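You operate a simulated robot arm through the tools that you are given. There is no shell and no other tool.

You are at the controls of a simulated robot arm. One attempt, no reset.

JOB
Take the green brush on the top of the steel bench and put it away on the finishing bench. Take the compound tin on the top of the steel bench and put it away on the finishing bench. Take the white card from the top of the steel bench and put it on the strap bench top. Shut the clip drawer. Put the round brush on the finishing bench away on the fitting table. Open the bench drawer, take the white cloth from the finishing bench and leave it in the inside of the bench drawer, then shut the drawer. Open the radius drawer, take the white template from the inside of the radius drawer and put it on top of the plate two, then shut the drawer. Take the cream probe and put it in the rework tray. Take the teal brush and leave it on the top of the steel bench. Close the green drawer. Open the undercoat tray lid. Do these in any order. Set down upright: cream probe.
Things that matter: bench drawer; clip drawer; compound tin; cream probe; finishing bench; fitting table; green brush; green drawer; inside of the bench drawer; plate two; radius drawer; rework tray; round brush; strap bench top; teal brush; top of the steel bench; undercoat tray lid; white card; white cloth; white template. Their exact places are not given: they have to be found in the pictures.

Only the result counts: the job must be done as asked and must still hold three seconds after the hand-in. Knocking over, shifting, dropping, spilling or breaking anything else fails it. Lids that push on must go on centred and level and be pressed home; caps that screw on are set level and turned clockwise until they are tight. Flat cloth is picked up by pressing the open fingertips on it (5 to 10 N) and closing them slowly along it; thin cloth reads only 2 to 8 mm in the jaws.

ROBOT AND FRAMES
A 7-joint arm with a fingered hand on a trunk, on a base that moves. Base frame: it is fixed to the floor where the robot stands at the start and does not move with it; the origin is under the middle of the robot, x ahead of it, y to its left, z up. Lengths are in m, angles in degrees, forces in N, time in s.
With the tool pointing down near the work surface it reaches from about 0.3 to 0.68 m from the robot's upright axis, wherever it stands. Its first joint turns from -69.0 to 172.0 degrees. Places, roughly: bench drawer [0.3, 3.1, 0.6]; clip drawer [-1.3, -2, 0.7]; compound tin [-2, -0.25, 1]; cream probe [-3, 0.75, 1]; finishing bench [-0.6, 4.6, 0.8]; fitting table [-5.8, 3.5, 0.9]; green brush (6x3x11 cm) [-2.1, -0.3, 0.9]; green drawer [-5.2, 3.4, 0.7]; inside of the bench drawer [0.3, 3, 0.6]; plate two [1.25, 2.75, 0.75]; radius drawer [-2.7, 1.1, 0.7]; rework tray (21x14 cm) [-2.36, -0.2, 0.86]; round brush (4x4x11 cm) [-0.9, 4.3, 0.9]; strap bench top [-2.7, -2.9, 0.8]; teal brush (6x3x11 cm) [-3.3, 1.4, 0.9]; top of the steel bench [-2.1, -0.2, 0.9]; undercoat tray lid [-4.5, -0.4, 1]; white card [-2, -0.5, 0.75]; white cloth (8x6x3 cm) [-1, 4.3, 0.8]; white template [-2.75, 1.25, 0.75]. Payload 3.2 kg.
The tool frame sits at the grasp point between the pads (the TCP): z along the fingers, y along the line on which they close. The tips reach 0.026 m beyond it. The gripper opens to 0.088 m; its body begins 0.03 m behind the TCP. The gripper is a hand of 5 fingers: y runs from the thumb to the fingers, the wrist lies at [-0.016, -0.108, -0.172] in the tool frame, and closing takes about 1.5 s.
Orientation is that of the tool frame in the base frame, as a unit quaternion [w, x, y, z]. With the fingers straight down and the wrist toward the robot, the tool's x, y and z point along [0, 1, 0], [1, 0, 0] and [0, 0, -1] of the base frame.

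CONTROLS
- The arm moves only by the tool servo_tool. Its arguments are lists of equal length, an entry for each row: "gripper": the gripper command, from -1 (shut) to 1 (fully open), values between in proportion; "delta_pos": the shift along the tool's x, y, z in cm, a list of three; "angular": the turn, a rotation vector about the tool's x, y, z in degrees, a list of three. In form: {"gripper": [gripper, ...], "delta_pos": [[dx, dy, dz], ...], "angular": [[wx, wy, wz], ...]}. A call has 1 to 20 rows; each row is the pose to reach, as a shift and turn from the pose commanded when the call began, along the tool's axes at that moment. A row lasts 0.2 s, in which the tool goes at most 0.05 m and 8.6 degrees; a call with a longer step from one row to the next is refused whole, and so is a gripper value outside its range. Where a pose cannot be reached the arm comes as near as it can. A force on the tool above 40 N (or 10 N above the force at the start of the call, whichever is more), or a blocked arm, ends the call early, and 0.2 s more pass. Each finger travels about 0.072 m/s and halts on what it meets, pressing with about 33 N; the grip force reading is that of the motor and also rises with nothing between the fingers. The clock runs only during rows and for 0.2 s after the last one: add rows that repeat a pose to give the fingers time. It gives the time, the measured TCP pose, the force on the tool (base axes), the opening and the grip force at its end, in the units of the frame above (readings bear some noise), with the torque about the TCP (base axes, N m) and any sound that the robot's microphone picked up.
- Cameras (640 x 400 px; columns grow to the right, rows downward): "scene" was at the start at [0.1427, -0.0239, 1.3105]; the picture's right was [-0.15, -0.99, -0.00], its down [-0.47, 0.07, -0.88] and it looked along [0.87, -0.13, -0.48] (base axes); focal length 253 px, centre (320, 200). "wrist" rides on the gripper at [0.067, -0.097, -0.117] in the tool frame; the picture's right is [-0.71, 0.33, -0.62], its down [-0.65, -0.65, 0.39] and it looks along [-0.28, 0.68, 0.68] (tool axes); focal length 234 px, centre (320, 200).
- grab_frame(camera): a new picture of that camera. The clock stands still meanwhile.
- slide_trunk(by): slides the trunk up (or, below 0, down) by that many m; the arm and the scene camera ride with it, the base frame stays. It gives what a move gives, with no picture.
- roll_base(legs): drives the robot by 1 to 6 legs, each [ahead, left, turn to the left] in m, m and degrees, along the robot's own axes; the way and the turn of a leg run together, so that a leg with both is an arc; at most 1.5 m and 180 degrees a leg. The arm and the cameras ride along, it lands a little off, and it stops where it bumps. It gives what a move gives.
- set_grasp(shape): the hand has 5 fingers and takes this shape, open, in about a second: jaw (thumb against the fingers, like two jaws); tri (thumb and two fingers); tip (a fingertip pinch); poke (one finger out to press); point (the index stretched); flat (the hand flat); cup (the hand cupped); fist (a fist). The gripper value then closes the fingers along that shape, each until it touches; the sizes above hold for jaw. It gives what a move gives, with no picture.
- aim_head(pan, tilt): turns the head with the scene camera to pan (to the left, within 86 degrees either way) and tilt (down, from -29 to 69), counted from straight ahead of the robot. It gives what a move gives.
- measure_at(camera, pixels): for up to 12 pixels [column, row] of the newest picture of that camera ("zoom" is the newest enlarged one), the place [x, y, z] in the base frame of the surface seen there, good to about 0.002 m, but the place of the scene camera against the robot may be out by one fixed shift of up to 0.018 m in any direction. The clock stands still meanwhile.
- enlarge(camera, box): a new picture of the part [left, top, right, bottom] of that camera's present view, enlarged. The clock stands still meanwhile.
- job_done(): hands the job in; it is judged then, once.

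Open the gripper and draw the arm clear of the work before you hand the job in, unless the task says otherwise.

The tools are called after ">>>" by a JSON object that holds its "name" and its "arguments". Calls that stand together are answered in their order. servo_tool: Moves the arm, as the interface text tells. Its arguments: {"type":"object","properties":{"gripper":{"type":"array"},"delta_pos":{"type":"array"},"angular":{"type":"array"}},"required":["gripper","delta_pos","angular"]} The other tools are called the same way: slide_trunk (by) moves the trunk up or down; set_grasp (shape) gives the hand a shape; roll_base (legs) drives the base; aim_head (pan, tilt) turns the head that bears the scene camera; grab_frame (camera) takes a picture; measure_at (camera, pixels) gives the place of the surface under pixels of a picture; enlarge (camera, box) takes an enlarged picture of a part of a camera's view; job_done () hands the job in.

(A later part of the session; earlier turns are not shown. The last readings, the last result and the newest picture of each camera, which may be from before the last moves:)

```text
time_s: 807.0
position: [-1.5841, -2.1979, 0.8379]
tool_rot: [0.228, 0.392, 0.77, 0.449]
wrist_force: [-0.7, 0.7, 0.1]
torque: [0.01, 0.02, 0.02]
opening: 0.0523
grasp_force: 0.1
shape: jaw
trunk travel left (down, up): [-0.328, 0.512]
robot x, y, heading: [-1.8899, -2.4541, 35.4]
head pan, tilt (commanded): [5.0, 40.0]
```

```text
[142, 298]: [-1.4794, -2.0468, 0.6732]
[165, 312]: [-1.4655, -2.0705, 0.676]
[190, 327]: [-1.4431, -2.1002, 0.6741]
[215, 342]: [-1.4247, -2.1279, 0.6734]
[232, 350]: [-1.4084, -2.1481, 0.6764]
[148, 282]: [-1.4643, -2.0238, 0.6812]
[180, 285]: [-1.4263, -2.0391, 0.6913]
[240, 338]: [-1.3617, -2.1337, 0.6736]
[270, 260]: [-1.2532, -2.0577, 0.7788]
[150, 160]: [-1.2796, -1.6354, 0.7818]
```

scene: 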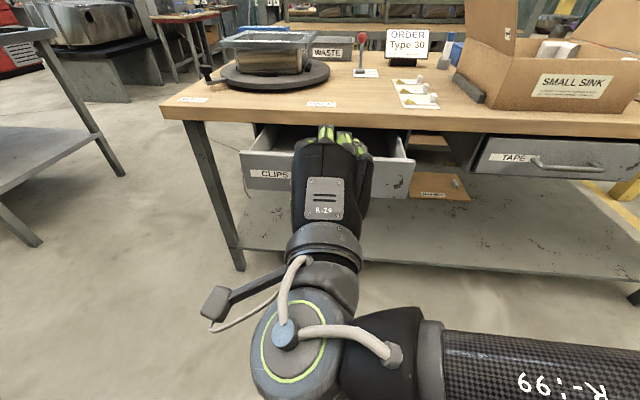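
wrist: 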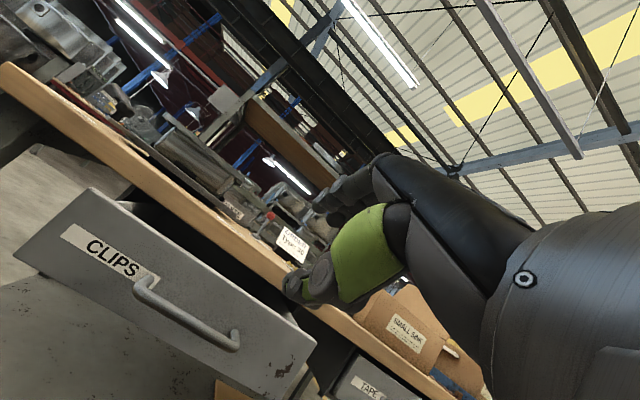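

The bar is at tool offset (0, -5.3, +23.4) cm and the drawer needs about 13 cm. I'll approach and grip it.

>>> {"name": "servo_tool", "arguments": {"gripper": [0.2, 0.2, 0.2, 0.2, 0.2, 0.2, 0.2], "delta_pos": [[0, -1.5, 4], [0, -3.2, 8], [0, -5, 12], [0, -5.3, 15.5], [0, -5.3, 19], [0, -5.3, 22.2], [0, -5.3, 22.2]], "angular": [[0, 0, 0], [0, 0, 0], [0, 0, 0], [0, 0, 0], [0, 0, 0], [0, 0, 0], [0, 0, 0]]}}

>>> {"name": "servo_tool", "arguments": {"gripper": [-0.2, -0.6, -1, -1, -1, -1, -1], "delta_pos": [[0, 0, 0], [0, 0, 0], [0, 0, 0], [0, 0, 0], [0, 0, 0], [0, 0, 0], [0, 0, 0]], "angular": [[0, 0, 0], [0, 0, 0], [0, 0, 0], [0, 0, 0], [0, 0, 0], [0, 0, 0], [0, 0, 0]]}}

>>> {"name": "grab_frame", "arguments": {"camera": "wrist"}}

```text
time_s: 808.6
position: [-1.4495, -2.099, 0.68]
tool_rot: [0.229, 0.392, 0.77, 0.449]
wrist_force: [0.3, 0.3, 0.5]
torque: [0.0, -0.01, -0.01]
opening: 0.0524
grasp_force: 0.0
shape: jaw
trunk travel left (down, up): [-0.328, 0.512]
robot x, y, heading: [-1.8917, -2.4587, 35.4]
head pan, tilt (commanded): [5.0, 40.0]
```

```text
time_s: 810.2
position: [-1.4498, -2.0997, 0.681]
tool_rot: [0.227, 0.391, 0.771, 0.448]
wrist_force: [0.7, 0.5, -2.3]
torque: [-0.14, -0.13, 0.0]
opening: 0.0068
grasp_force: 32.9
shape: jaw
trunk travel left (down, up): [-0.328, 0.512]
robot x, y, heading: [-1.8877, -2.4543, 35.5]
head pan, tilt (commanded): [5.0, 40.0]
```

```text
taken
```

wrist: 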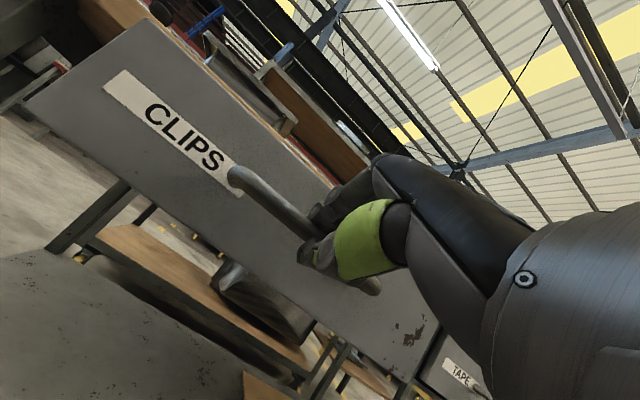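

The bar is gripped. I'll push the drawer in: 7 cm with the base, then the rest with the arm until it stops.

>>> {"name": "roll_base", "arguments": {"legs": [[0.07, 0, 0]]}}

>>> {"name": "servo_tool", "arguments": {"gripper": [-1, -1, -1, -1, -1, -1], "delta_pos": [[0, 1, 1.73], [0, 2, 3.46], [0, 3, 5.2], [0, 3.5, 6.1], [0, 4, 6.93], [0, 4, 6.93]], "angular": [[0, 0, 0], [0, 0, 0], [0, 0, 0], [0, 0, 0], [0, 0, 0], [0, 0, 0]]}}

>>> {"name": "grab_frame", "arguments": {"camera": "wrist"}}

>>> {"name": "measure_at", "arguments": {"camera": "wrist", "pixels": [[150, 150], [100, 120], [250, 240], [460, 375], [200, 80], [280, 120]]}}

>>> {"name": "grab_frame", "arguments": {"camera": "scene"}}

```text
time_s: 811.2
position: [-1.3923, -2.0585, 0.6817]
tool_rot: [0.227, 0.392, 0.771, 0.447]
wrist_force: [0.9, -1.5, -1.3]
torque: [-0.18, -0.11, -0.08]
opening: 0.0065
grasp_force: 32.7
shape: jaw
trunk travel left (down, up): [-0.328, 0.512]
robot x, y, heading: [-1.8376, -2.4143, 35.3]
head pan, tilt (commanded): [5.0, 40.0]
```

```text
time_s: 812.6
position: [-1.3302, -2.0127, 0.6802]
tool_rot: [0.226, 0.39, 0.772, 0.447]
wrist_force: [-15.8, -18.1, -12.6]
torque: [-0.1, 0.15, -0.02]
opening: 0.0064
grasp_force: 32.7
shape: jaw
trunk travel left (down, up): [-0.328, 0.512]
robot x, y, heading: [-1.8341, -2.4178, 35.6]
head pan, tilt (commanded): [5.0, 40.0]
```

```text
taken
```

wrist: 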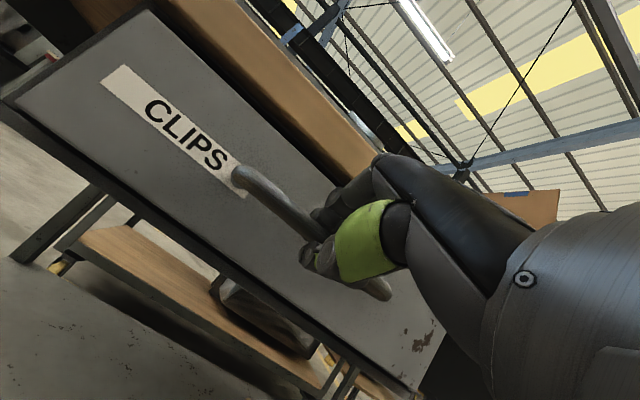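

```text
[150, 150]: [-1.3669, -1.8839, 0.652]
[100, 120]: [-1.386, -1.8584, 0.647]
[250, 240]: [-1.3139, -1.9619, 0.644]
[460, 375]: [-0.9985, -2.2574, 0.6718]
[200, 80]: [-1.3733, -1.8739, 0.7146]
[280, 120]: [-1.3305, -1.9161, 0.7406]
```

```text
taken
```

scene: 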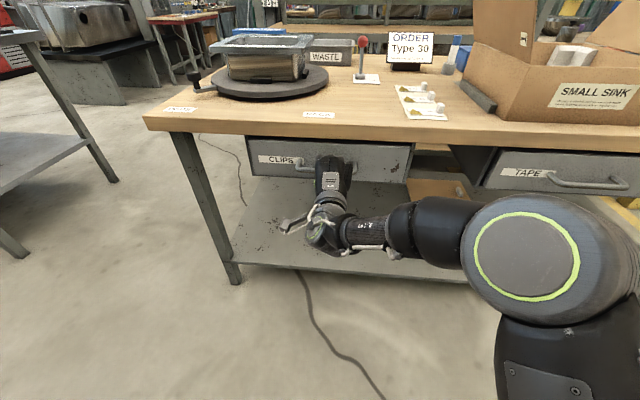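

The drawer hit its stop (24 N) and its face is flush with the bench edge. I'll release, back off, rise, and turn the hand down.

>>> {"name": "servo_tool", "arguments": {"gripper": [-1, -0.5, 0, 0.2, 0.2, 0.2, 0.2, 0.2, 0.2, 0.2], "delta_pos": [[0, -0.3, -0.5], [0, -0.3, -0.5], [0, -0.3, -0.5], [0, -0.3, -0.5], [0, -0.3, -2.5], [0, -0.3, -5.5], [0, 1, -9], [0, 4, -11], [0, 7, -13], [0, 9, -13]], "angular": [[0, 0, 0], [0, 0, 0], [0, 0, 0], [0, 0, 0], [0, 0, 0], [0, 0, 0], [0, 0, 0], [0, 0, 0], [0, 0, 0], [0, 0, 0]]}}

>>> {"name": "slide_trunk", "arguments": {"by": 0.4}}

>>> {"name": "servo_tool", "arguments": {"gripper": [0.2, 0.2, 0.2, 0.2, 0.2, 0.2, 0.2, 0.2, 0.2], "delta_pos": [[0, 0, 0], [0, 0, 0], [0, 0, 0], [0, 0, 0], [0, 0, 0], [0, 0, 0], [0, 0, 0], [0, 0, 0], [0, 0, 0]], "angular": [[8, 0, 0], [16, 0, 0], [24, 0, 0], [32, 0, 0], [40, 0, 0], [48, 0, 0], [56, 0, 0], [60, 0, 0], [60, 0, 0]]}}

>>> {"name": "grab_frame", "arguments": {"camera": "scene"}}

```text
time_s: 814.8
position: [-1.383, -2.0539, 0.8246]
tool_rot: [0.229, 0.392, 0.77, 0.448]
wrist_force: [-0.7, -0.2, -0.1]
torque: [-0.01, -0.03, 0.0]
opening: 0.0522
grasp_force: 0.0
shape: jaw
trunk travel left (down, up): [-0.328, 0.512]
robot x, y, heading: [-1.8351, -2.4196, 35.2]
head pan, tilt (commanded): [5.0, 40.0]
```

```text
time_s: 818.6
position: [-1.3833, -2.0531, 1.2241]
tool_rot: [0.227, 0.391, 0.771, 0.449]
wrist_force: [-0.7, 0.4, -1.0]
torque: [-0.04, -0.02, -0.04]
opening: 0.0522
grasp_force: 0.0
shape: jaw
trunk travel left (down, up): [-0.728, 0.112]
robot x, y, heading: [-1.8319, -2.4162, 35.2]
head pan, tilt (commanded): [5.0, 40.0]
```

```text
time_s: 820.6
position: [-1.3838, -2.0536, 1.2235]
tool_rot: [0.001, 0.454, 0.891, 0.002]
wrist_force: [0.0, -0.3, 0.7]
torque: [0.0, 0.0, 0.02]
opening: 0.0524
grasp_force: 0.1
shape: jaw
trunk travel left (down, up): [-0.728, 0.112]
robot x, y, heading: [-1.832, -2.4168, 35.4]
head pan, tilt (commanded): [5.0, 40.0]
```

```text
taken
```

scene: 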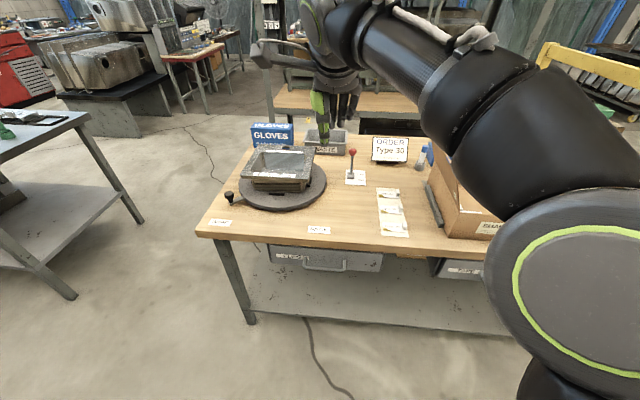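

The clip drawer is shut. The last item is the green brush; I'll set the arm to travel posture and drive back behind the steel bench, staying on the west side of the strap.

>>> {"name": "servo_tool", "arguments": {"gripper": [0.2, 0.2, 0.2, 0.2, 0.2], "delta_pos": [[-3, -1, -1], [-6, -2, -2], [-9, -3, -3], [-12, -4, -4], [-12, -4, -4]], "angular": [[0, 0, 0], [0, 0, 0], [0, 0, 0], [0, 0, 0], [0, 0, 0]]}}

>>> {"name": "roll_base", "arguments": {"legs": [[-0.12, 0, 0], [0.2, 0.757, 0], [-0.1, 0.807, 0], [0.3, 0.35, 0]]}}

>>> {"name": "aim_head", "arguments": {"pan": 10, "tilt": 45}}

>>> {"name": "grab_frame", "arguments": {"camera": "scene"}}

>>> {"name": "grab_frame", "arguments": {"camera": "wrist"}}

```text
time_s: 821.8
position: [-1.3456, -2.1717, 1.2631]
tool_rot: [0.001, 0.453, 0.892, 0.002]
wrist_force: [1.2, -0.2, -0.5]
torque: [-0.02, 0.02, -0.02]
opening: 0.0523
grasp_force: 0.1
shape: jaw
trunk travel left (down, up): [-0.728, 0.112]
robot x, y, heading: [-1.8317, -2.4151, 35.4]
head pan, tilt (commanded): [5.0, 40.0]
```

```text
time_s: 833.3
position: [-2.2422, -0.4396, 1.2643]
tool_rot: [0.002, 0.452, 0.892, 0.002]
wrist_force: [0.1, -0.4, 0.7]
torque: [-0.02, -0.01, 0.0]
opening: 0.0522
grasp_force: 0.0
shape: jaw
trunk travel left (down, up): [-0.728, 0.112]
robot x, y, heading: [-2.7281, -0.6824, 35.4]
head pan, tilt (commanded): [5.0, 40.0]
```

```text
time_s: 833.9
position: [-2.2426, -0.4396, 1.2639]
tool_rot: [0.001, 0.453, 0.892, 0.002]
wrist_force: [-0.4, -0.5, 0.3]
torque: [0.01, -0.04, 0.0]
opening: 0.0523
grasp_force: 0.1
shape: jaw
trunk travel left (down, up): [-0.728, 0.112]
robot x, y, heading: [-2.7292, -0.6784, 35.3]
head pan, tilt (commanded): [10.0, 45.0]
```

```text
taken
```

scene: 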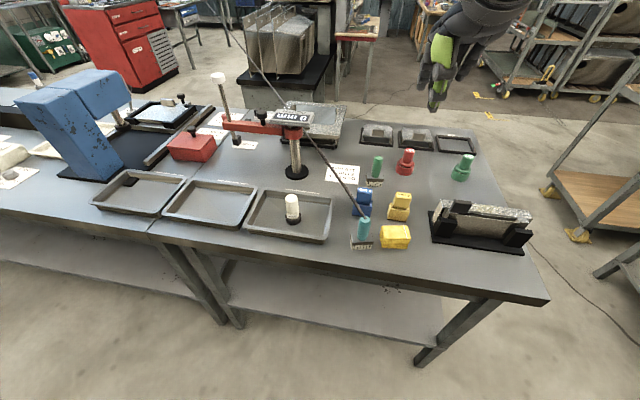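

```text
taken
```

wrist: 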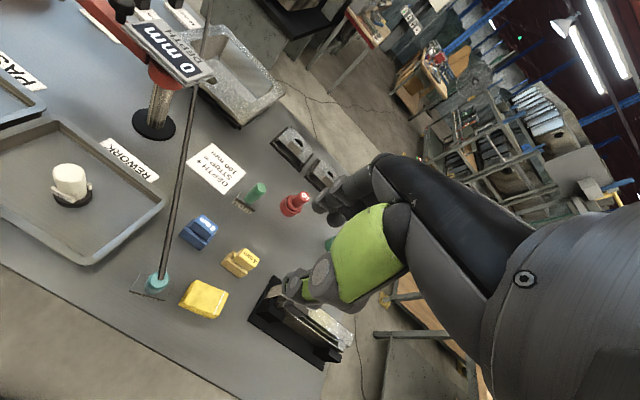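

The green brush is at wrist (255,193). I'll enlarge and measure it and its neighbours.

>>> {"name": "enlarge", "arguments": {"camera": "wrist", "box": [200, 150, 320, 250]}}

>>> {"name": "measure_at", "arguments": {"camera": "zoom", "pixels": [[315, 150], [325, 140], [305, 160], [290, 175], [300, 190], [270, 200], [250, 215], [330, 155], [440, 160], [465, 165], [215, 270], [320, 210]]}}

>>> {"name": "measure_at", "arguments": {"camera": "wrist", "pixels": [[157, 280], [165, 240], [175, 190], [190, 130], [200, 100], [235, 265], [195, 232], [205, 60]]}}

```text
4.00 times, centred on (260, 200) of wrist
```

zoom: 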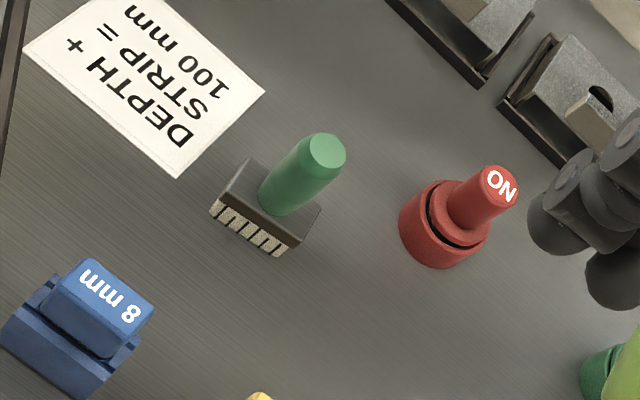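

```text
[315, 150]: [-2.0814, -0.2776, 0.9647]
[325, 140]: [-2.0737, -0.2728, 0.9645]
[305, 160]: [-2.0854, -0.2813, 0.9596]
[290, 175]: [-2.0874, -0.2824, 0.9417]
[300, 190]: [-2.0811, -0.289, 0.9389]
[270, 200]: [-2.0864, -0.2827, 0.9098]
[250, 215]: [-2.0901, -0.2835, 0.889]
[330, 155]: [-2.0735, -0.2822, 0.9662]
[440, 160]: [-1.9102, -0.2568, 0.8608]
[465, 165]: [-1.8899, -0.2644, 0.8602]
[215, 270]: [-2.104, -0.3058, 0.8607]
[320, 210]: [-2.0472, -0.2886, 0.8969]
```

```text
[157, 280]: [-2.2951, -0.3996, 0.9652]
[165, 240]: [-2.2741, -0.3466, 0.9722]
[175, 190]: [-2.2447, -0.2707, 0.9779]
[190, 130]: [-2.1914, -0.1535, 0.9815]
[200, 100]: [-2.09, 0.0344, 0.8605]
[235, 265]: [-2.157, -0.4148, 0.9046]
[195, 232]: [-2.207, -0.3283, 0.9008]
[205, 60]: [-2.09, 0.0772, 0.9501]
```

The green brush's axis is at (-2.074,-0.277), top 0.9655; the strap passes ≥10 cm to the left and below my wrist parts. I'll roll 17 cm closer and lower the trunk.

>>> {"name": "roll_base", "arguments": {"legs": [[0.17, 0, 0]]}}

>>> {"name": "slide_trunk", "arguments": {"by": -0.12}}

>>> {"name": "grab_frame", "arguments": {"camera": "wrist"}}

>>> {"name": "enlarge", "arguments": {"camera": "wrist", "box": [180, 170, 320, 300]}}

```text
time_s: 835.4
position: [-2.1065, -0.3423, 1.2644]
tool_rot: [0.002, 0.454, 0.891, 0.003]
wrist_force: [-0.4, -0.2, 0.5]
torque: [0.0, 0.03, 0.0]
opening: 0.0524
grasp_force: 0.0
shape: jaw
trunk travel left (down, up): [-0.728, 0.112]
robot x, y, heading: [-2.5954, -0.5874, 35.6]
head pan, tilt (commanded): [10.0, 45.0]
```

```text
time_s: 836.9
position: [-2.1063, -0.3429, 1.1442]
tool_rot: [0.002, 0.453, 0.892, 0.003]
wrist_force: [-0.6, 0.6, 0.1]
torque: [0.01, 0.01, -0.02]
opening: 0.0526
grasp_force: 0.0
shape: jaw
trunk travel left (down, up): [-0.608, 0.232]
robot x, y, heading: [-2.5992, -0.5879, 35.3]
head pan, tilt (commanded): [10.0, 45.0]
```

```text
taken
```

wrist: 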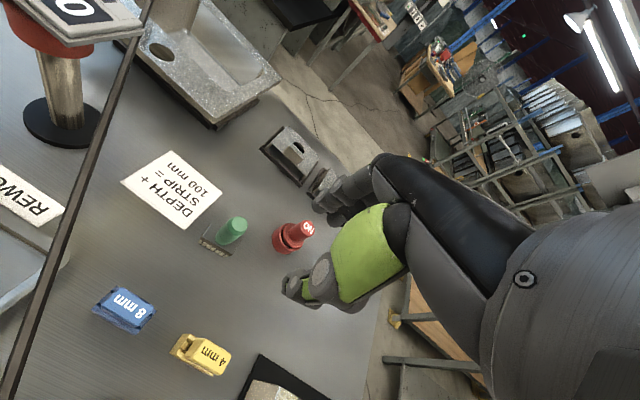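

```text
3.08 times, centred on (250, 235) of wrist
```

zoom: 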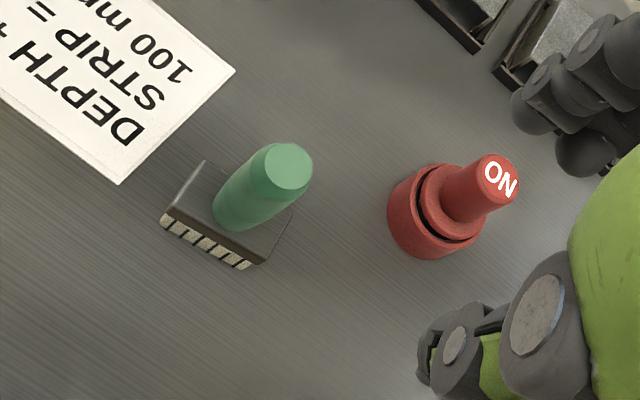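

The brush's top is at wrist (240,225) and the NO stamp sits to its right. I'll measure both.

>>> {"name": "measure_at", "arguments": {"camera": "zoom", "pixels": [[288, 166], [275, 160], [305, 165], [292, 185], [285, 150], [230, 215], [495, 175], [435, 220], [480, 225], [405, 210]]}}

```text
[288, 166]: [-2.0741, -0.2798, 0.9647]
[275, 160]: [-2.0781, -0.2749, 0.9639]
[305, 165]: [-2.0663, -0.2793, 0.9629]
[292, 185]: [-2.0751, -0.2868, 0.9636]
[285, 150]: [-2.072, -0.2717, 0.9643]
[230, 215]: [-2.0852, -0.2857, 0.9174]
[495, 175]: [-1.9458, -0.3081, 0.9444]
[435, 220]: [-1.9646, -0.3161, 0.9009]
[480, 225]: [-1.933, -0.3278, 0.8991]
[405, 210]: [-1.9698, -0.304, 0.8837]
```

The brush top is at (-2.073,-0.279), with the stamp ~2.4 cm clear of the little finger. I'll move over it, opening ~6 cm, and descend to z≈0.99.

>>> {"name": "servo_tool", "arguments": {"gripper": [0.36, 0.36, 0.36, 0.36, 0.36, 0.36, 0.36], "delta_pos": [[1.6, 3.3, 0], [3.2, 6.7, 0], [3.2, 6.7, 4], [3.2, 6.7, 8], [3.2, 6.7, 12], [3.2, 6.7, 15.3], [3.2, 6.7, 15.3]], "angular": [[0, 0, 0], [0, 0, 0], [0, 0, 0], [0, 0, 0], [0, 0, 0], [0, 0, 0], [0, 0, 0]]}}

>>> {"name": "grab_frame", "arguments": {"camera": "wrist"}}

>>> {"name": "enlarge", "arguments": {"camera": "scene", "box": [280, 80, 520, 280]}}

```text
time_s: 838.5
position: [-2.0713, -0.2808, 0.992]
tool_rot: [0.002, 0.453, 0.891, 0.003]
wrist_force: [-0.6, -0.4, 0.1]
torque: [-0.01, -0.01, 0.01]
opening: 0.0595
grasp_force: 0.1
shape: jaw
trunk travel left (down, up): [-0.608, 0.232]
robot x, y, heading: [-2.5951, -0.59, 35.4]
head pan, tilt (commanded): [10.0, 45.0]
```

```text
taken
```

wrist: 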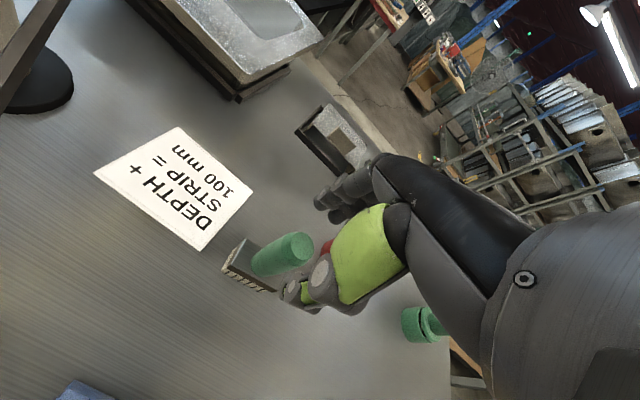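

```text
2.00 times, centred on (400, 180) of scene
```

zoom: 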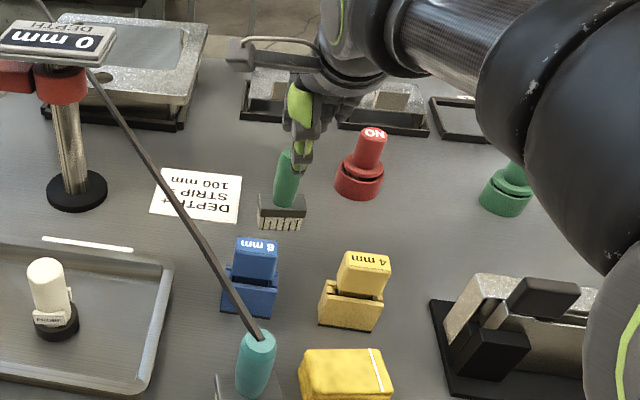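

The hand is over the brush, clear of the stamp and strap. I'll lower 5.2 cm and close on the handle.

>>> {"name": "servo_tool", "arguments": {"gripper": [0.36, 0.36, 0.36, 0.36], "delta_pos": [[0, 0.2, 2], [0, 0.2, 4], [0, 0.2, 5.2], [0, 0.2, 5.2]], "angular": [[0, 0, 0], [0, 0, 0], [0, 0, 0], [0, 0, 0]]}}

>>> {"name": "servo_tool", "arguments": {"gripper": [0.1, -0.1, -0.3, -0.5, -0.7, -0.85, -1, -1, -1, -1], "delta_pos": [[0, 0, 0], [0, 0, 0], [0, 0, 0], [0, 0, 0], [0, 0, 0], [0, 0, 0], [0, 0, 0], [0, 0, 0], [0, 0, 0], [0, 0, 0]], "angular": [[0, 0, 0], [0, 0, 0], [0, 0, 0], [0, 0, 0], [0, 0, 0], [0, 0, 0], [0, 0, 0], [0, 0, 0], [0, 0, 0], [0, 0, 0]]}}

>>> {"name": "grab_frame", "arguments": {"camera": "wrist"}}

```text
time_s: 839.5
position: [-2.0681, -0.2762, 0.9394]
tool_rot: [0.003, 0.453, 0.891, 0.003]
wrist_force: [-0.4, -0.7, -0.9]
torque: [-0.01, -0.02, -0.03]
opening: 0.0597
grasp_force: 0.1
shape: jaw
trunk travel left (down, up): [-0.608, 0.232]
robot x, y, heading: [-2.5984, -0.586, 35.6]
head pan, tilt (commanded): [10.0, 45.0]
```

```text
time_s: 841.7
position: [-2.0689, -0.2764, 0.9397]
tool_rot: [0.002, 0.453, 0.891, 0.003]
wrist_force: [-0.3, -0.5, 0.8]
torque: [-0.01, 0.02, -0.01]
opening: 0.0195
grasp_force: 32.9
shape: jaw
trunk travel left (down, up): [-0.608, 0.232]
robot x, y, heading: [-2.5983, -0.5875, 35.5]
head pan, tilt (commanded): [10.0, 45.0]
```

```text
taken
```

wrist: 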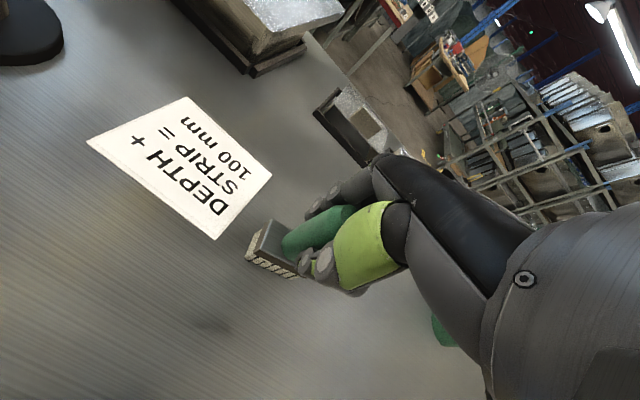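

The green brush is held (19.5 mm; its underside 7.9 cm below the TCP). I'll lift it clear, back off, and turn to drive along the gap the long way round by the west.

>>> {"name": "servo_tool", "arguments": {"gripper": [-1, -1, -1, -1, -1, -1, -1], "delta_pos": [[0, 0, -2], [0, 0, -6], [0, 0, -10], [0, 0, -14], [0, -2, -18], [0, -4, -19], [0, -4, -19]], "angular": [[0, 0, 0], [0, 0, 0], [0, 0, 0], [0, 0, 0], [0, 0, 0], [0, 0, 0], [0, 0, 0]]}}

>>> {"name": "slide_trunk", "arguments": {"by": 0.18}}

>>> {"name": "grab_frame", "arguments": {"camera": "wrist"}}

>>> {"name": "roll_base", "arguments": {"legs": [[-0.3, 0, 0], [0, 0, 89], [1.37, 0.03, 0], [1.15, 0.18, 0]]}}

>>> {"name": "aim_head", "arguments": {"pan": 0, "tilt": 30}}

>>> {"name": "grab_frame", "arguments": {"camera": "scene"}}

```text
time_s: 843.3
position: [-2.1014, -0.2988, 1.131]
tool_rot: [0.001, 0.453, 0.892, 0.002]
wrist_force: [0.4, 0.8, -0.6]
torque: [0.0, 0.0, 0.0]
opening: 0.019
grasp_force: 32.9
shape: jaw
trunk travel left (down, up): [-0.608, 0.232]
robot x, y, heading: [-2.5968, -0.5897, 35.5]
head pan, tilt (commanded): [10.0, 45.0]
```

```text
time_s: 845.3
position: [-2.1004, -0.2996, 1.3091]
tool_rot: [0.002, 0.453, 0.891, 0.003]
wrist_force: [-0.1, 0.4, -0.6]
torque: [-0.03, 0.02, 0.03]
opening: 0.0192
grasp_force: 32.8
shape: jaw
trunk travel left (down, up): [-0.788, 0.052]
robot x, y, heading: [-2.5938, -0.587, 35.3]
head pan, tilt (commanded): [10.0, 45.0]
```

```text
taken
```

wrist: 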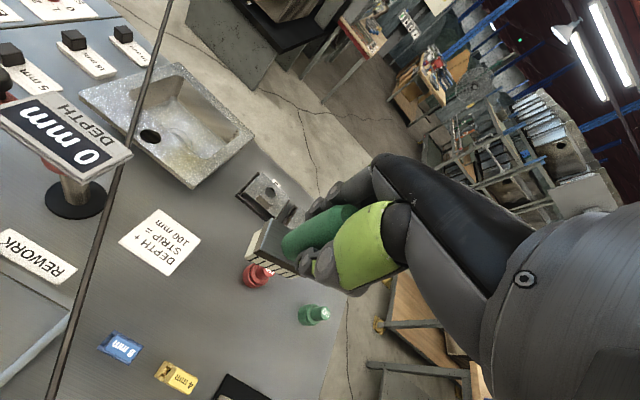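

```text
time_s: 863.1
position: [-4.7217, 1.7122, 1.3098]
tool_rot: [-0.001, -0.303, 0.953, 0.003]
wrist_force: [0.3, 0.7, -1.0]
torque: [-0.03, 0.04, 0.02]
opening: 0.0191
grasp_force: 32.6
shape: jaw
trunk travel left (down, up): [-0.788, 0.052]
robot x, y, heading: [-4.4399, 1.2157, 124.7]
head pan, tilt (commanded): [10.0, 45.0]
```

```text
time_s: 863.9
position: [-4.722, 1.7121, 1.3103]
tool_rot: [-0.001, -0.303, 0.953, 0.003]
wrist_force: [-0.3, -0.2, -1.1]
torque: [0.01, 0.0, 0.03]
opening: 0.0193
grasp_force: 33.6
shape: jaw
trunk travel left (down, up): [-0.788, 0.052]
robot x, y, heading: [-4.4401, 1.2142, 124.5]
head pan, tilt (commanded): [0.0, 30.0]
```

```text
taken
```

scene: 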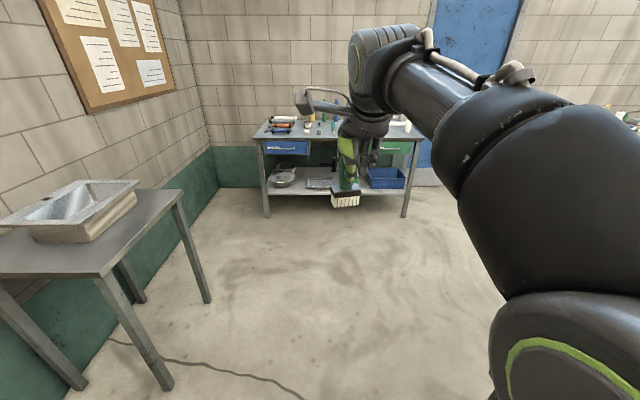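

I'm at the gap's end with the brush secure. I'll go round the seat's corner, turn east, and check the way ahead.

>>> {"name": "roll_base", "arguments": {"legs": [[0.95, -0.1, 0], [0, 0, -89.5]]}}

>>> {"name": "aim_head", "arguments": {"pan": 5, "tilt": 25}}

>>> {"name": "grab_frame", "arguments": {"camera": "scene"}}

>>> {"name": "measure_at", "arguments": {"camera": "scene", "pixels": [[320, 300], [320, 250], [300, 220], [200, 250], [450, 300], [400, 250], [350, 200], [250, 200]]}}

```text
time_s: 872.6
position: [-4.4054, 2.3466, 1.3103]
tool_rot: [0.001, 0.448, 0.894, 0.003]
wrist_force: [-0.1, 0.1, -1.8]
torque: [0.0, 0.05, -0.01]
opening: 0.0187
grasp_force: 32.9
shape: jaw
trunk travel left (down, up): [-0.788, 0.052]
robot x, y, heading: [-4.8941, 2.0516, 35.7]
head pan, tilt (commanded): [0.0, 30.0]
```

```text
time_s: 873.3
position: [-4.4052, 2.3459, 1.311]
tool_rot: [0.002, 0.449, 0.894, 0.003]
wrist_force: [0.4, -0.4, -0.6]
torque: [0.01, -0.03, 0.0]
opening: 0.0191
grasp_force: 33.2
shape: jaw
trunk travel left (down, up): [-0.788, 0.052]
robot x, y, heading: [-4.8987, 2.0534, 35.7]
head pan, tilt (commanded): [5.0, 25.0]
```

```text
taken
```

scene: 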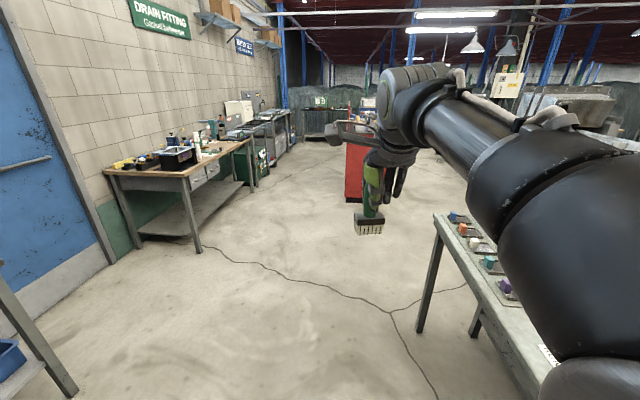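

```text
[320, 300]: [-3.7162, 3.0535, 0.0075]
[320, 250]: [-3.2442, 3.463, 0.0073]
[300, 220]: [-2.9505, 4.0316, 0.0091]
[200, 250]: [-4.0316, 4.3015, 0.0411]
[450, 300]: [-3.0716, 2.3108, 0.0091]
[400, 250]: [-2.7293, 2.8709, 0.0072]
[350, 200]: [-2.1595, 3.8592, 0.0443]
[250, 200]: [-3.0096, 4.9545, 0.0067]
```

There's a narrow table on my right at (440–560, 215–400). I'll measure its edge and legs to keep clear.

>>> {"name": "measure_at", "arguments": {"camera": "scene", "pixels": [[437, 222], [418, 330], [475, 335], [480, 290], [540, 370], [455, 245], [500, 320], [360, 205]]}}

```text
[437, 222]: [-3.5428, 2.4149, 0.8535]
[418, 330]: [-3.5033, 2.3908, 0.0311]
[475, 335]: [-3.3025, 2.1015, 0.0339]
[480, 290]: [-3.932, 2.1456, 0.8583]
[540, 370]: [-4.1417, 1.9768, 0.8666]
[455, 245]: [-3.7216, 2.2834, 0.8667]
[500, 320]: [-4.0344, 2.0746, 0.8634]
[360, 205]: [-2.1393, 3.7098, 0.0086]
```

The table's edge runs 0.5 m to my right, parallel to my way. I'll drive on past it and the red cabinet's front.

>>> {"name": "roll_base", "arguments": {"legs": [[0.95, 0.02, 0], [0.95, 0.02, 0], [0.97, -1.1, 0]]}}

>>> {"name": "aim_head", "arguments": {"pan": 10, "tilt": 20}}

>>> {"name": "grab_frame", "arguments": {"camera": "scene"}}

```text
time_s: 889.8
position: [-1.4406, 3.1971, 1.311]
tool_rot: [0.001, 0.443, 0.896, 0.003]
wrist_force: [0.2, -0.4, -1.3]
torque: [0.0, -0.02, 0.03]
opening: 0.019
grasp_force: 33.2
shape: jaw
trunk travel left (down, up): [-0.788, 0.052]
robot x, y, heading: [-1.927, 2.8999, 36.8]
head pan, tilt (commanded): [5.0, 25.0]
```

```text
time_s: 890.4
position: [-1.4408, 3.1974, 1.3098]
tool_rot: [0.002, 0.443, 0.896, 0.003]
wrist_force: [-0.1, 0.2, -1.0]
torque: [0.01, 0.02, -0.02]
opening: 0.0188
grasp_force: 33.0
shape: jaw
trunk travel left (down, up): [-0.788, 0.052]
robot x, y, heading: [-1.9264, 2.8994, 36.7]
head pan, tilt (commanded): [10.0, 20.0]
```

```text
taken
```

scene: 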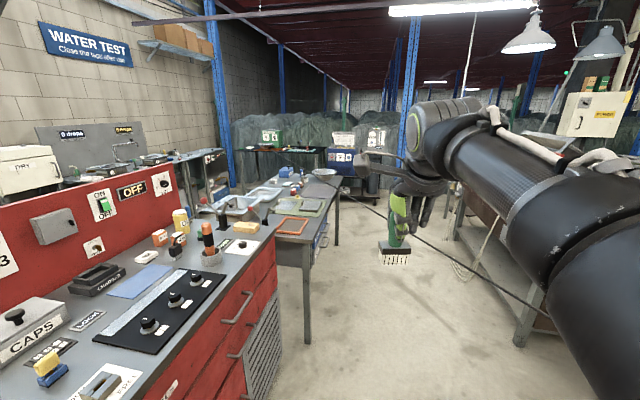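

The strap now passes over the far right end of the finishing bench. I'll roll up to the bench's left part, staying west of the strap, and turn to face it.

>>> {"name": "roll_base", "arguments": {"legs": [[1.22, -0.04, 0], [0, 0, 62]]}}

>>> {"name": "aim_head", "arguments": {"pan": 10, "tilt": 42}}

>>> {"name": "grab_frame", "arguments": {"camera": "scene"}}

>>> {"name": "grab_frame", "arguments": {"camera": "wrist"}}

```text
time_s: 899.3
position: [-0.9359, 4.1476, 1.3101]
tool_rot: [0.0, -0.069, 0.998, 0.003]
wrist_force: [0.2, 0.7, 0.1]
torque: [0.01, 0.0, 0.02]
opening: 0.0194
grasp_force: 32.9
shape: jaw
trunk travel left (down, up): [-0.788, 0.052]
robot x, y, heading: [-0.9148, 3.5793, 97.2]
head pan, tilt (commanded): [10.0, 20.0]
```

```text
time_s: 900.2
position: [-0.9369, 4.1476, 1.3107]
tool_rot: [0.0, -0.069, 0.998, 0.003]
wrist_force: [0.0, 0.1, 0.2]
torque: [0.02, 0.0, -0.01]
opening: 0.0185
grasp_force: 32.8
shape: jaw
trunk travel left (down, up): [-0.788, 0.052]
robot x, y, heading: [-0.9159, 3.5758, 97.3]
head pan, tilt (commanded): [10.0, 42.0]
```

```text
taken
```

scene: 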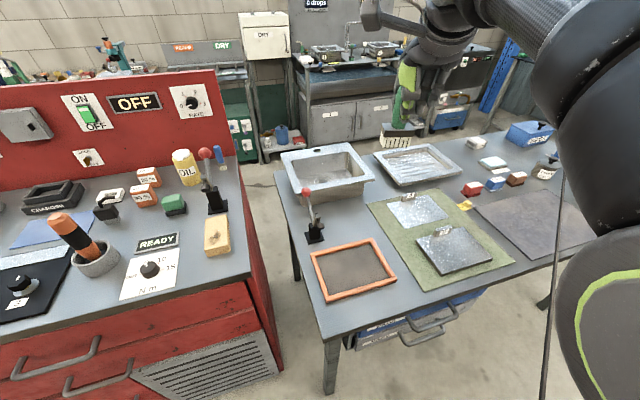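

```text
taken
```

wrist: 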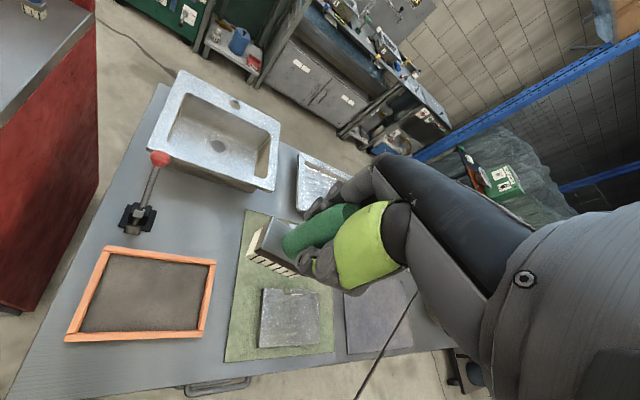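

The bare patch between lever, sink, frame and green mat is around wrist (205,220). I'll measure its borders.

>>> {"name": "measure_at", "arguments": {"camera": "wrist", "pixels": [[205, 220], [190, 205], [220, 215], [240, 230], [235, 200], [140, 218], [160, 160], [215, 263], [200, 190], [262, 190], [180, 235], [225, 190]]}}

>>> {"name": "measure_at", "arguments": {"camera": "scene", "pixels": [[345, 215], [350, 205], [370, 205], [335, 230], [365, 195], [310, 190], [316, 238], [555, 330], [560, 250], [548, 390]]}}

```text
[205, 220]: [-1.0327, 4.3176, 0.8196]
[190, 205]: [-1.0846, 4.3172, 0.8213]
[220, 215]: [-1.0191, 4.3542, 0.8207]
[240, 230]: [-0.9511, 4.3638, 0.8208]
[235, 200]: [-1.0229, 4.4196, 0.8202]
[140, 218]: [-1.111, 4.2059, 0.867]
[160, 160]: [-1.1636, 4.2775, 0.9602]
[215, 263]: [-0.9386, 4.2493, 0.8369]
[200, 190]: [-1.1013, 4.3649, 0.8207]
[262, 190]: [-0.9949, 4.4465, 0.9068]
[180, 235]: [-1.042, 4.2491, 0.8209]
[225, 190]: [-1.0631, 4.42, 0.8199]
```

```text
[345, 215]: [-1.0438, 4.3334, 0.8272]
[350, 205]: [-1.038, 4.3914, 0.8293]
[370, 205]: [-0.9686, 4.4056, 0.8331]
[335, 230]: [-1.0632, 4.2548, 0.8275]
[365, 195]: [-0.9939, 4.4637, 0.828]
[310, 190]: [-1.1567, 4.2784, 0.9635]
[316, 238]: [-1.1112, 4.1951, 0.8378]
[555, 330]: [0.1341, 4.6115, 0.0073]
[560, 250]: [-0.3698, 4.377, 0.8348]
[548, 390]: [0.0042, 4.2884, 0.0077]
```

The nearest safe spot is where the round brush stood, on the mat's left strip. I'll measure the mat's edge and the plates around it.

>>> {"name": "measure_at", "arguments": {"camera": "wrist", "pixels": [[264, 291], [259, 346], [240, 290], [232, 340], [250, 275], [248, 300], [255, 262], [225, 358], [320, 293]]}}

>>> {"name": "measure_at", "arguments": {"camera": "scene", "pixels": [[390, 205], [393, 228], [370, 208], [388, 240], [400, 250], [418, 238], [432, 270], [380, 225], [385, 215]]}}

>>> {"name": "enlarge", "arguments": {"camera": "scene", "box": [280, 140, 540, 320]}}

```text
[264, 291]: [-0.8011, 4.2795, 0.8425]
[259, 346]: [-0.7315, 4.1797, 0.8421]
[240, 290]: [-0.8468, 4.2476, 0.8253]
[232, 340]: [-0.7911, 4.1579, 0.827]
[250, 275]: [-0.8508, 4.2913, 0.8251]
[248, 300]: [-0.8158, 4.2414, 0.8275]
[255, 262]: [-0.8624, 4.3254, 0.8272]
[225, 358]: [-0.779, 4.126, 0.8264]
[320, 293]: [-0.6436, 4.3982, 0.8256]
```

```text
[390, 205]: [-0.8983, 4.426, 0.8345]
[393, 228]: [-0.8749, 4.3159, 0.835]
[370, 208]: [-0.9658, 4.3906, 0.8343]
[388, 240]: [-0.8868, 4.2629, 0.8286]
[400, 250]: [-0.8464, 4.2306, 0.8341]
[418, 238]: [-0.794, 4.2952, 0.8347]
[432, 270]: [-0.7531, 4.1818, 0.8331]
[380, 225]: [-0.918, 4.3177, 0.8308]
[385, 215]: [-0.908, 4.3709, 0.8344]
```

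```text
2.22 times, centred on (410, 230) of scene
```

zoom: 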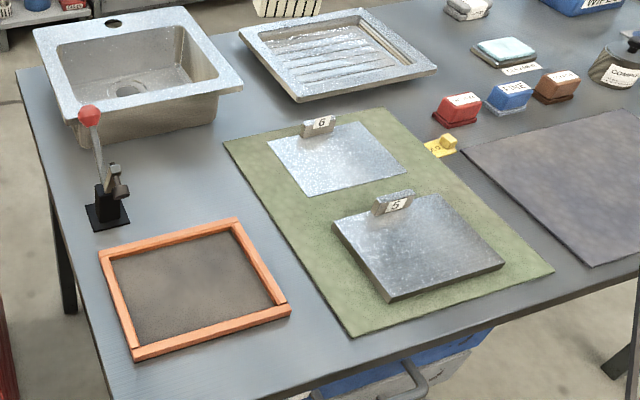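

There's a bare steel patch at about (-0.98,4.305), left of the mat and behind the frame, if I come 10 cm closer; the bench's corner still keeps 0.28 m away. I'll roll ahead and lower the trunk.

>>> {"name": "roll_base", "arguments": {"legs": [[0.1, 0, 0]]}}

>>> {"name": "slide_trunk", "arguments": {"by": -0.18}}

>>> {"name": "grab_frame", "arguments": {"camera": "wrist"}}

>>> {"name": "measure_at", "arguments": {"camera": "wrist", "pixels": [[215, 230], [230, 240], [200, 240], [190, 260], [245, 225], [130, 170], [165, 285], [225, 215], [250, 260], [215, 255]]}}

```text
time_s: 901.3
position: [-0.9493, 4.246, 1.3113]
tool_rot: [0.0, -0.07, 0.998, 0.003]
wrist_force: [0.0, 0.0, -0.8]
torque: [0.03, 0.01, 0.04]
opening: 0.0189
grasp_force: 32.9
shape: jaw
trunk travel left (down, up): [-0.788, 0.052]
robot x, y, heading: [-0.9262, 3.6758, 97.4]
head pan, tilt (commanded): [10.0, 42.0]
```

```text
time_s: 903.3
position: [-0.9496, 4.2451, 1.13]
tool_rot: [0.001, -0.07, 0.998, 0.004]
wrist_force: [-0.2, -0.1, -1.3]
torque: [-0.02, 0.01, 0.03]
opening: 0.0189
grasp_force: 33.1
shape: jaw
trunk travel left (down, up): [-0.608, 0.232]
robot x, y, heading: [-0.9258, 3.672, 97.6]
head pan, tilt (commanded): [10.0, 42.0]
```

```text
taken
```

wrist: 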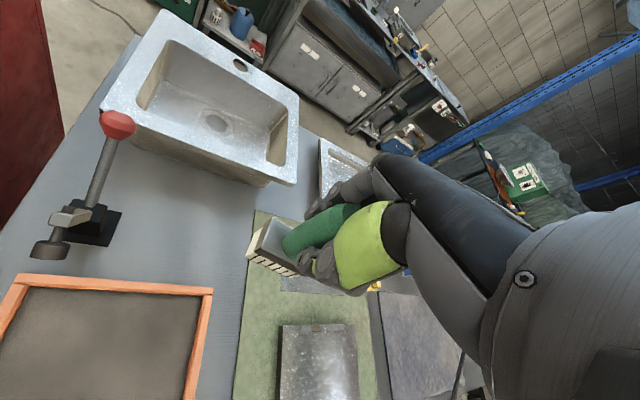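

```text
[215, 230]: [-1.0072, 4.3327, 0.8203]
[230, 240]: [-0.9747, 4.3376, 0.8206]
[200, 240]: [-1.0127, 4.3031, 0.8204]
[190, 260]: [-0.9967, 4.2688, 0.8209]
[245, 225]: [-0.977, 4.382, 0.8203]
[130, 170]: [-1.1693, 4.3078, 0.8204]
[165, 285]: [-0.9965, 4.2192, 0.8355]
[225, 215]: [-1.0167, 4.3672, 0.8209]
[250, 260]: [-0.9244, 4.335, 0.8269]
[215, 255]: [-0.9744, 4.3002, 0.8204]
```

The patch centre (-0.995,4.315) is bare steel at z 0.8205. I'll move over it and lower to about 1 cm above.

>>> {"name": "servo_tool", "arguments": {"gripper": [-1, -1, -1, -1, -1, -1, -1, -1, -1], "delta_pos": [[1.7, 3.7, 0], [3.5, 7.5, 0], [3.5, 7.5, 4], [3.5, 7.5, 8], [3.5, 7.5, 12], [3.5, 7.5, 16], [3.5, 7.5, 19.5], [3.5, 7.5, 21.8], [3.5, 7.5, 21.8]], "angular": [[0, 0, 0], [0, 0, 0], [0, 0, 0], [0, 0, 0], [0, 0, 0], [0, 0, 0], [0, 0, 0], [0, 0, 0], [0, 0, 0]]}}

>>> {"name": "grab_frame", "arguments": {"camera": "wrist"}}

>>> {"name": "enlarge", "arguments": {"camera": "scene", "box": [260, 120, 500, 310]}}

```text
time_s: 905.3
position: [-0.9945, 4.3158, 0.9112]
tool_rot: [0.0, -0.07, 0.998, 0.003]
wrist_force: [0.6, 0.5, -0.6]
torque: [0.01, -0.02, -0.04]
opening: 0.0188
grasp_force: 33.2
shape: jaw
out of reach, approached as far as the arm can: row 2
trunk travel left (down, up): [-0.608, 0.232]
robot x, y, heading: [-0.9271, 3.6738, 97.6]
head pan, tilt (commanded): [10.0, 42.0]
```

```text
taken
```

wrist: 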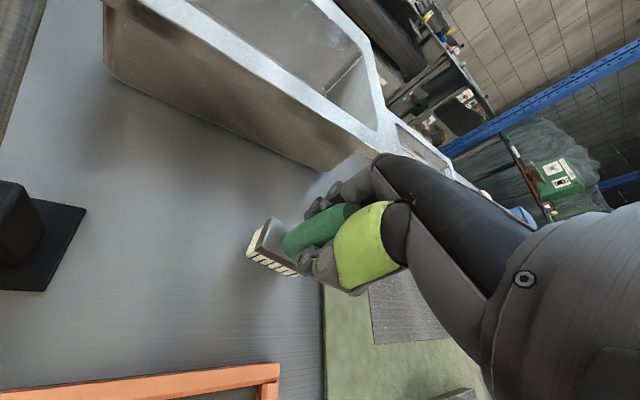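

```text
2.11 times, centred on (380, 215) of scene
```

zoom: 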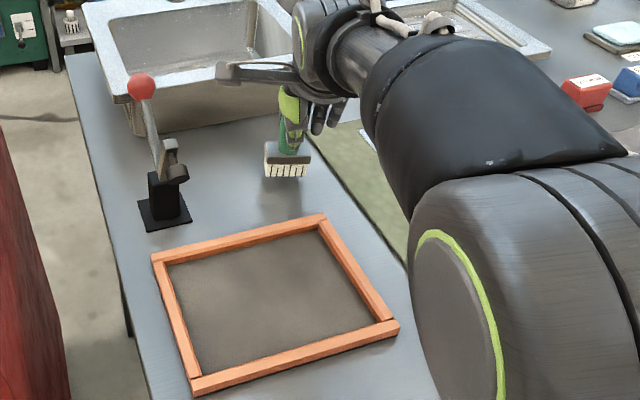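

The brush hovers ~1 cm over bare steel, clear of frame, lever, sink and mat. I'll step down to contact.

>>> {"name": "servo_tool", "arguments": {"gripper": [-1, -1, -1, -1], "delta_pos": [[0, 0, 0.5], [0, 0, 0.9], [0, 0, 1.1], [0, 0, 1.1]], "angular": [[0, 0, 0], [0, 0, 0], [0, 0, 0], [0, 0, 0]]}}

>>> {"name": "servo_tool", "arguments": {"gripper": [-1, -1, -1], "delta_pos": [[0, 0, 0.2], [0, 0, 0.4], [0, 0, 0.4]], "angular": [[0, 0, 0], [0, 0, 0], [0, 0, 0]]}}

```text
time_s: 906.3
position: [-0.9946, 4.3158, 0.9012]
tool_rot: [-0.001, -0.069, 0.998, 0.003]
wrist_force: [-0.3, -0.3, 0.1]
torque: [0.0, -0.01, 0.0]
opening: 0.0187
grasp_force: 32.9
shape: jaw
trunk travel left (down, up): [-0.608, 0.232]
robot x, y, heading: [-0.9283, 3.6738, 97.3]
head pan, tilt (commanded): [10.0, 42.0]
```

```text
time_s: 907.1
position: [-0.995, 4.3175, 0.8981]
tool_rot: [0.0, -0.07, 0.998, 0.005]
wrist_force: [0.4, -0.2, 0.5]
torque: [0.0, -0.01, 0.01]
opening: 0.0187
grasp_force: 33.2
shape: jaw
trunk travel left (down, up): [-0.608, 0.232]
robot x, y, heading: [-0.9321, 3.6742, 97.4]
head pan, tilt (commanded): [10.0, 42.0]
```

Contact hasn't come yet at 0.898. I'll lower another 4 mm.

>>> {"name": "servo_tool", "arguments": {"gripper": [-1, -1, -1], "delta_pos": [[0, 0, 0.2], [0, 0, 0.4], [0, 0, 0.4]], "angular": [[0, 0, 0], [0, 0, 0], [0, 0, 0]]}}

>>> {"name": "enlarge", "arguments": {"camera": "wrist", "box": [220, 180, 380, 310]}}

```text
time_s: 907.9
position: [-0.9957, 4.315, 0.8973]
tool_rot: [0.0, -0.069, 0.998, 0.008]
wrist_force: [-2.5, 0.1, 11.2]
torque: [0.05, -0.03, 0.01]
opening: 0.0191
grasp_force: 32.8
shape: jaw
trunk travel left (down, up): [-0.608, 0.232]
robot x, y, heading: [-0.9303, 3.676, 97.4]
head pan, tilt (commanded): [10.0, 42.0]
```

```text
3.08 times, centred on (300, 245) of wrist
```

zoom: 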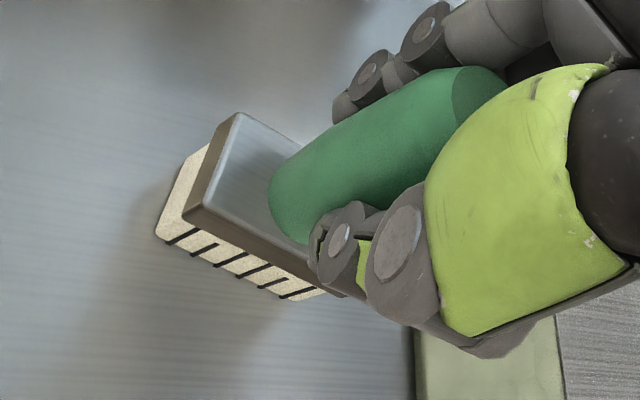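

The brush stands on the bench (11 N). I'll ease 2 mm, open gently and rise straight up.

>>> {"name": "servo_tool", "arguments": {"gripper": [-1, -0.5, -0.35, -0.2, 0, 0.2, 0.2, 0.2, 0.2, 0.2, 0.2], "delta_pos": [[0, 0, -0.2], [0, 0, -0.2], [0, 0, -0.2], [0, 0, -0.2], [0, 0, -0.2], [0, 0, -0.2], [0, 0, -2.5], [0, 0, -6], [0, 0, -10], [0, 0, -14], [0, 0, -18]], "angular": [[0, 0, 0], [0, 0, 0], [0, 0, 0], [0, 0, 0], [0, 0, 0], [0, 0, 0], [0, 0, 0], [0, 0, 0], [0, 0, 0], [0, 0, 0], [0, 0, 0]]}}

>>> {"name": "grab_frame", "arguments": {"camera": "wrist"}}

>>> {"name": "grab_frame", "arguments": {"camera": "scene"}}

```text
time_s: 910.3
position: [-0.9937, 4.3158, 1.0719]
tool_rot: [-0.001, -0.07, 0.998, 0.002]
wrist_force: [-0.4, 0.1, -0.2]
torque: [-0.02, 0.0, -0.01]
opening: 0.0525
grasp_force: 0.1
shape: jaw
trunk travel left (down, up): [-0.608, 0.232]
robot x, y, heading: [-0.9297, 3.6775, 97.1]
head pan, tilt (commanded): [10.0, 42.0]
```

```text
taken
```

wrist: 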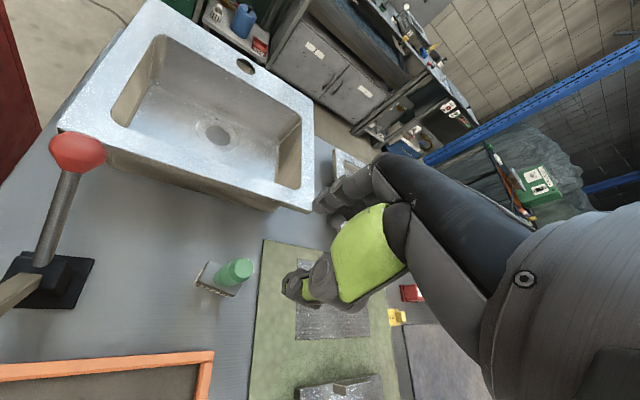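

```text
taken
```

scene: 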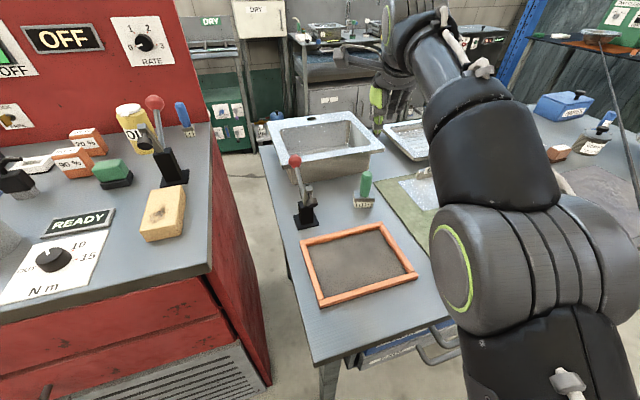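

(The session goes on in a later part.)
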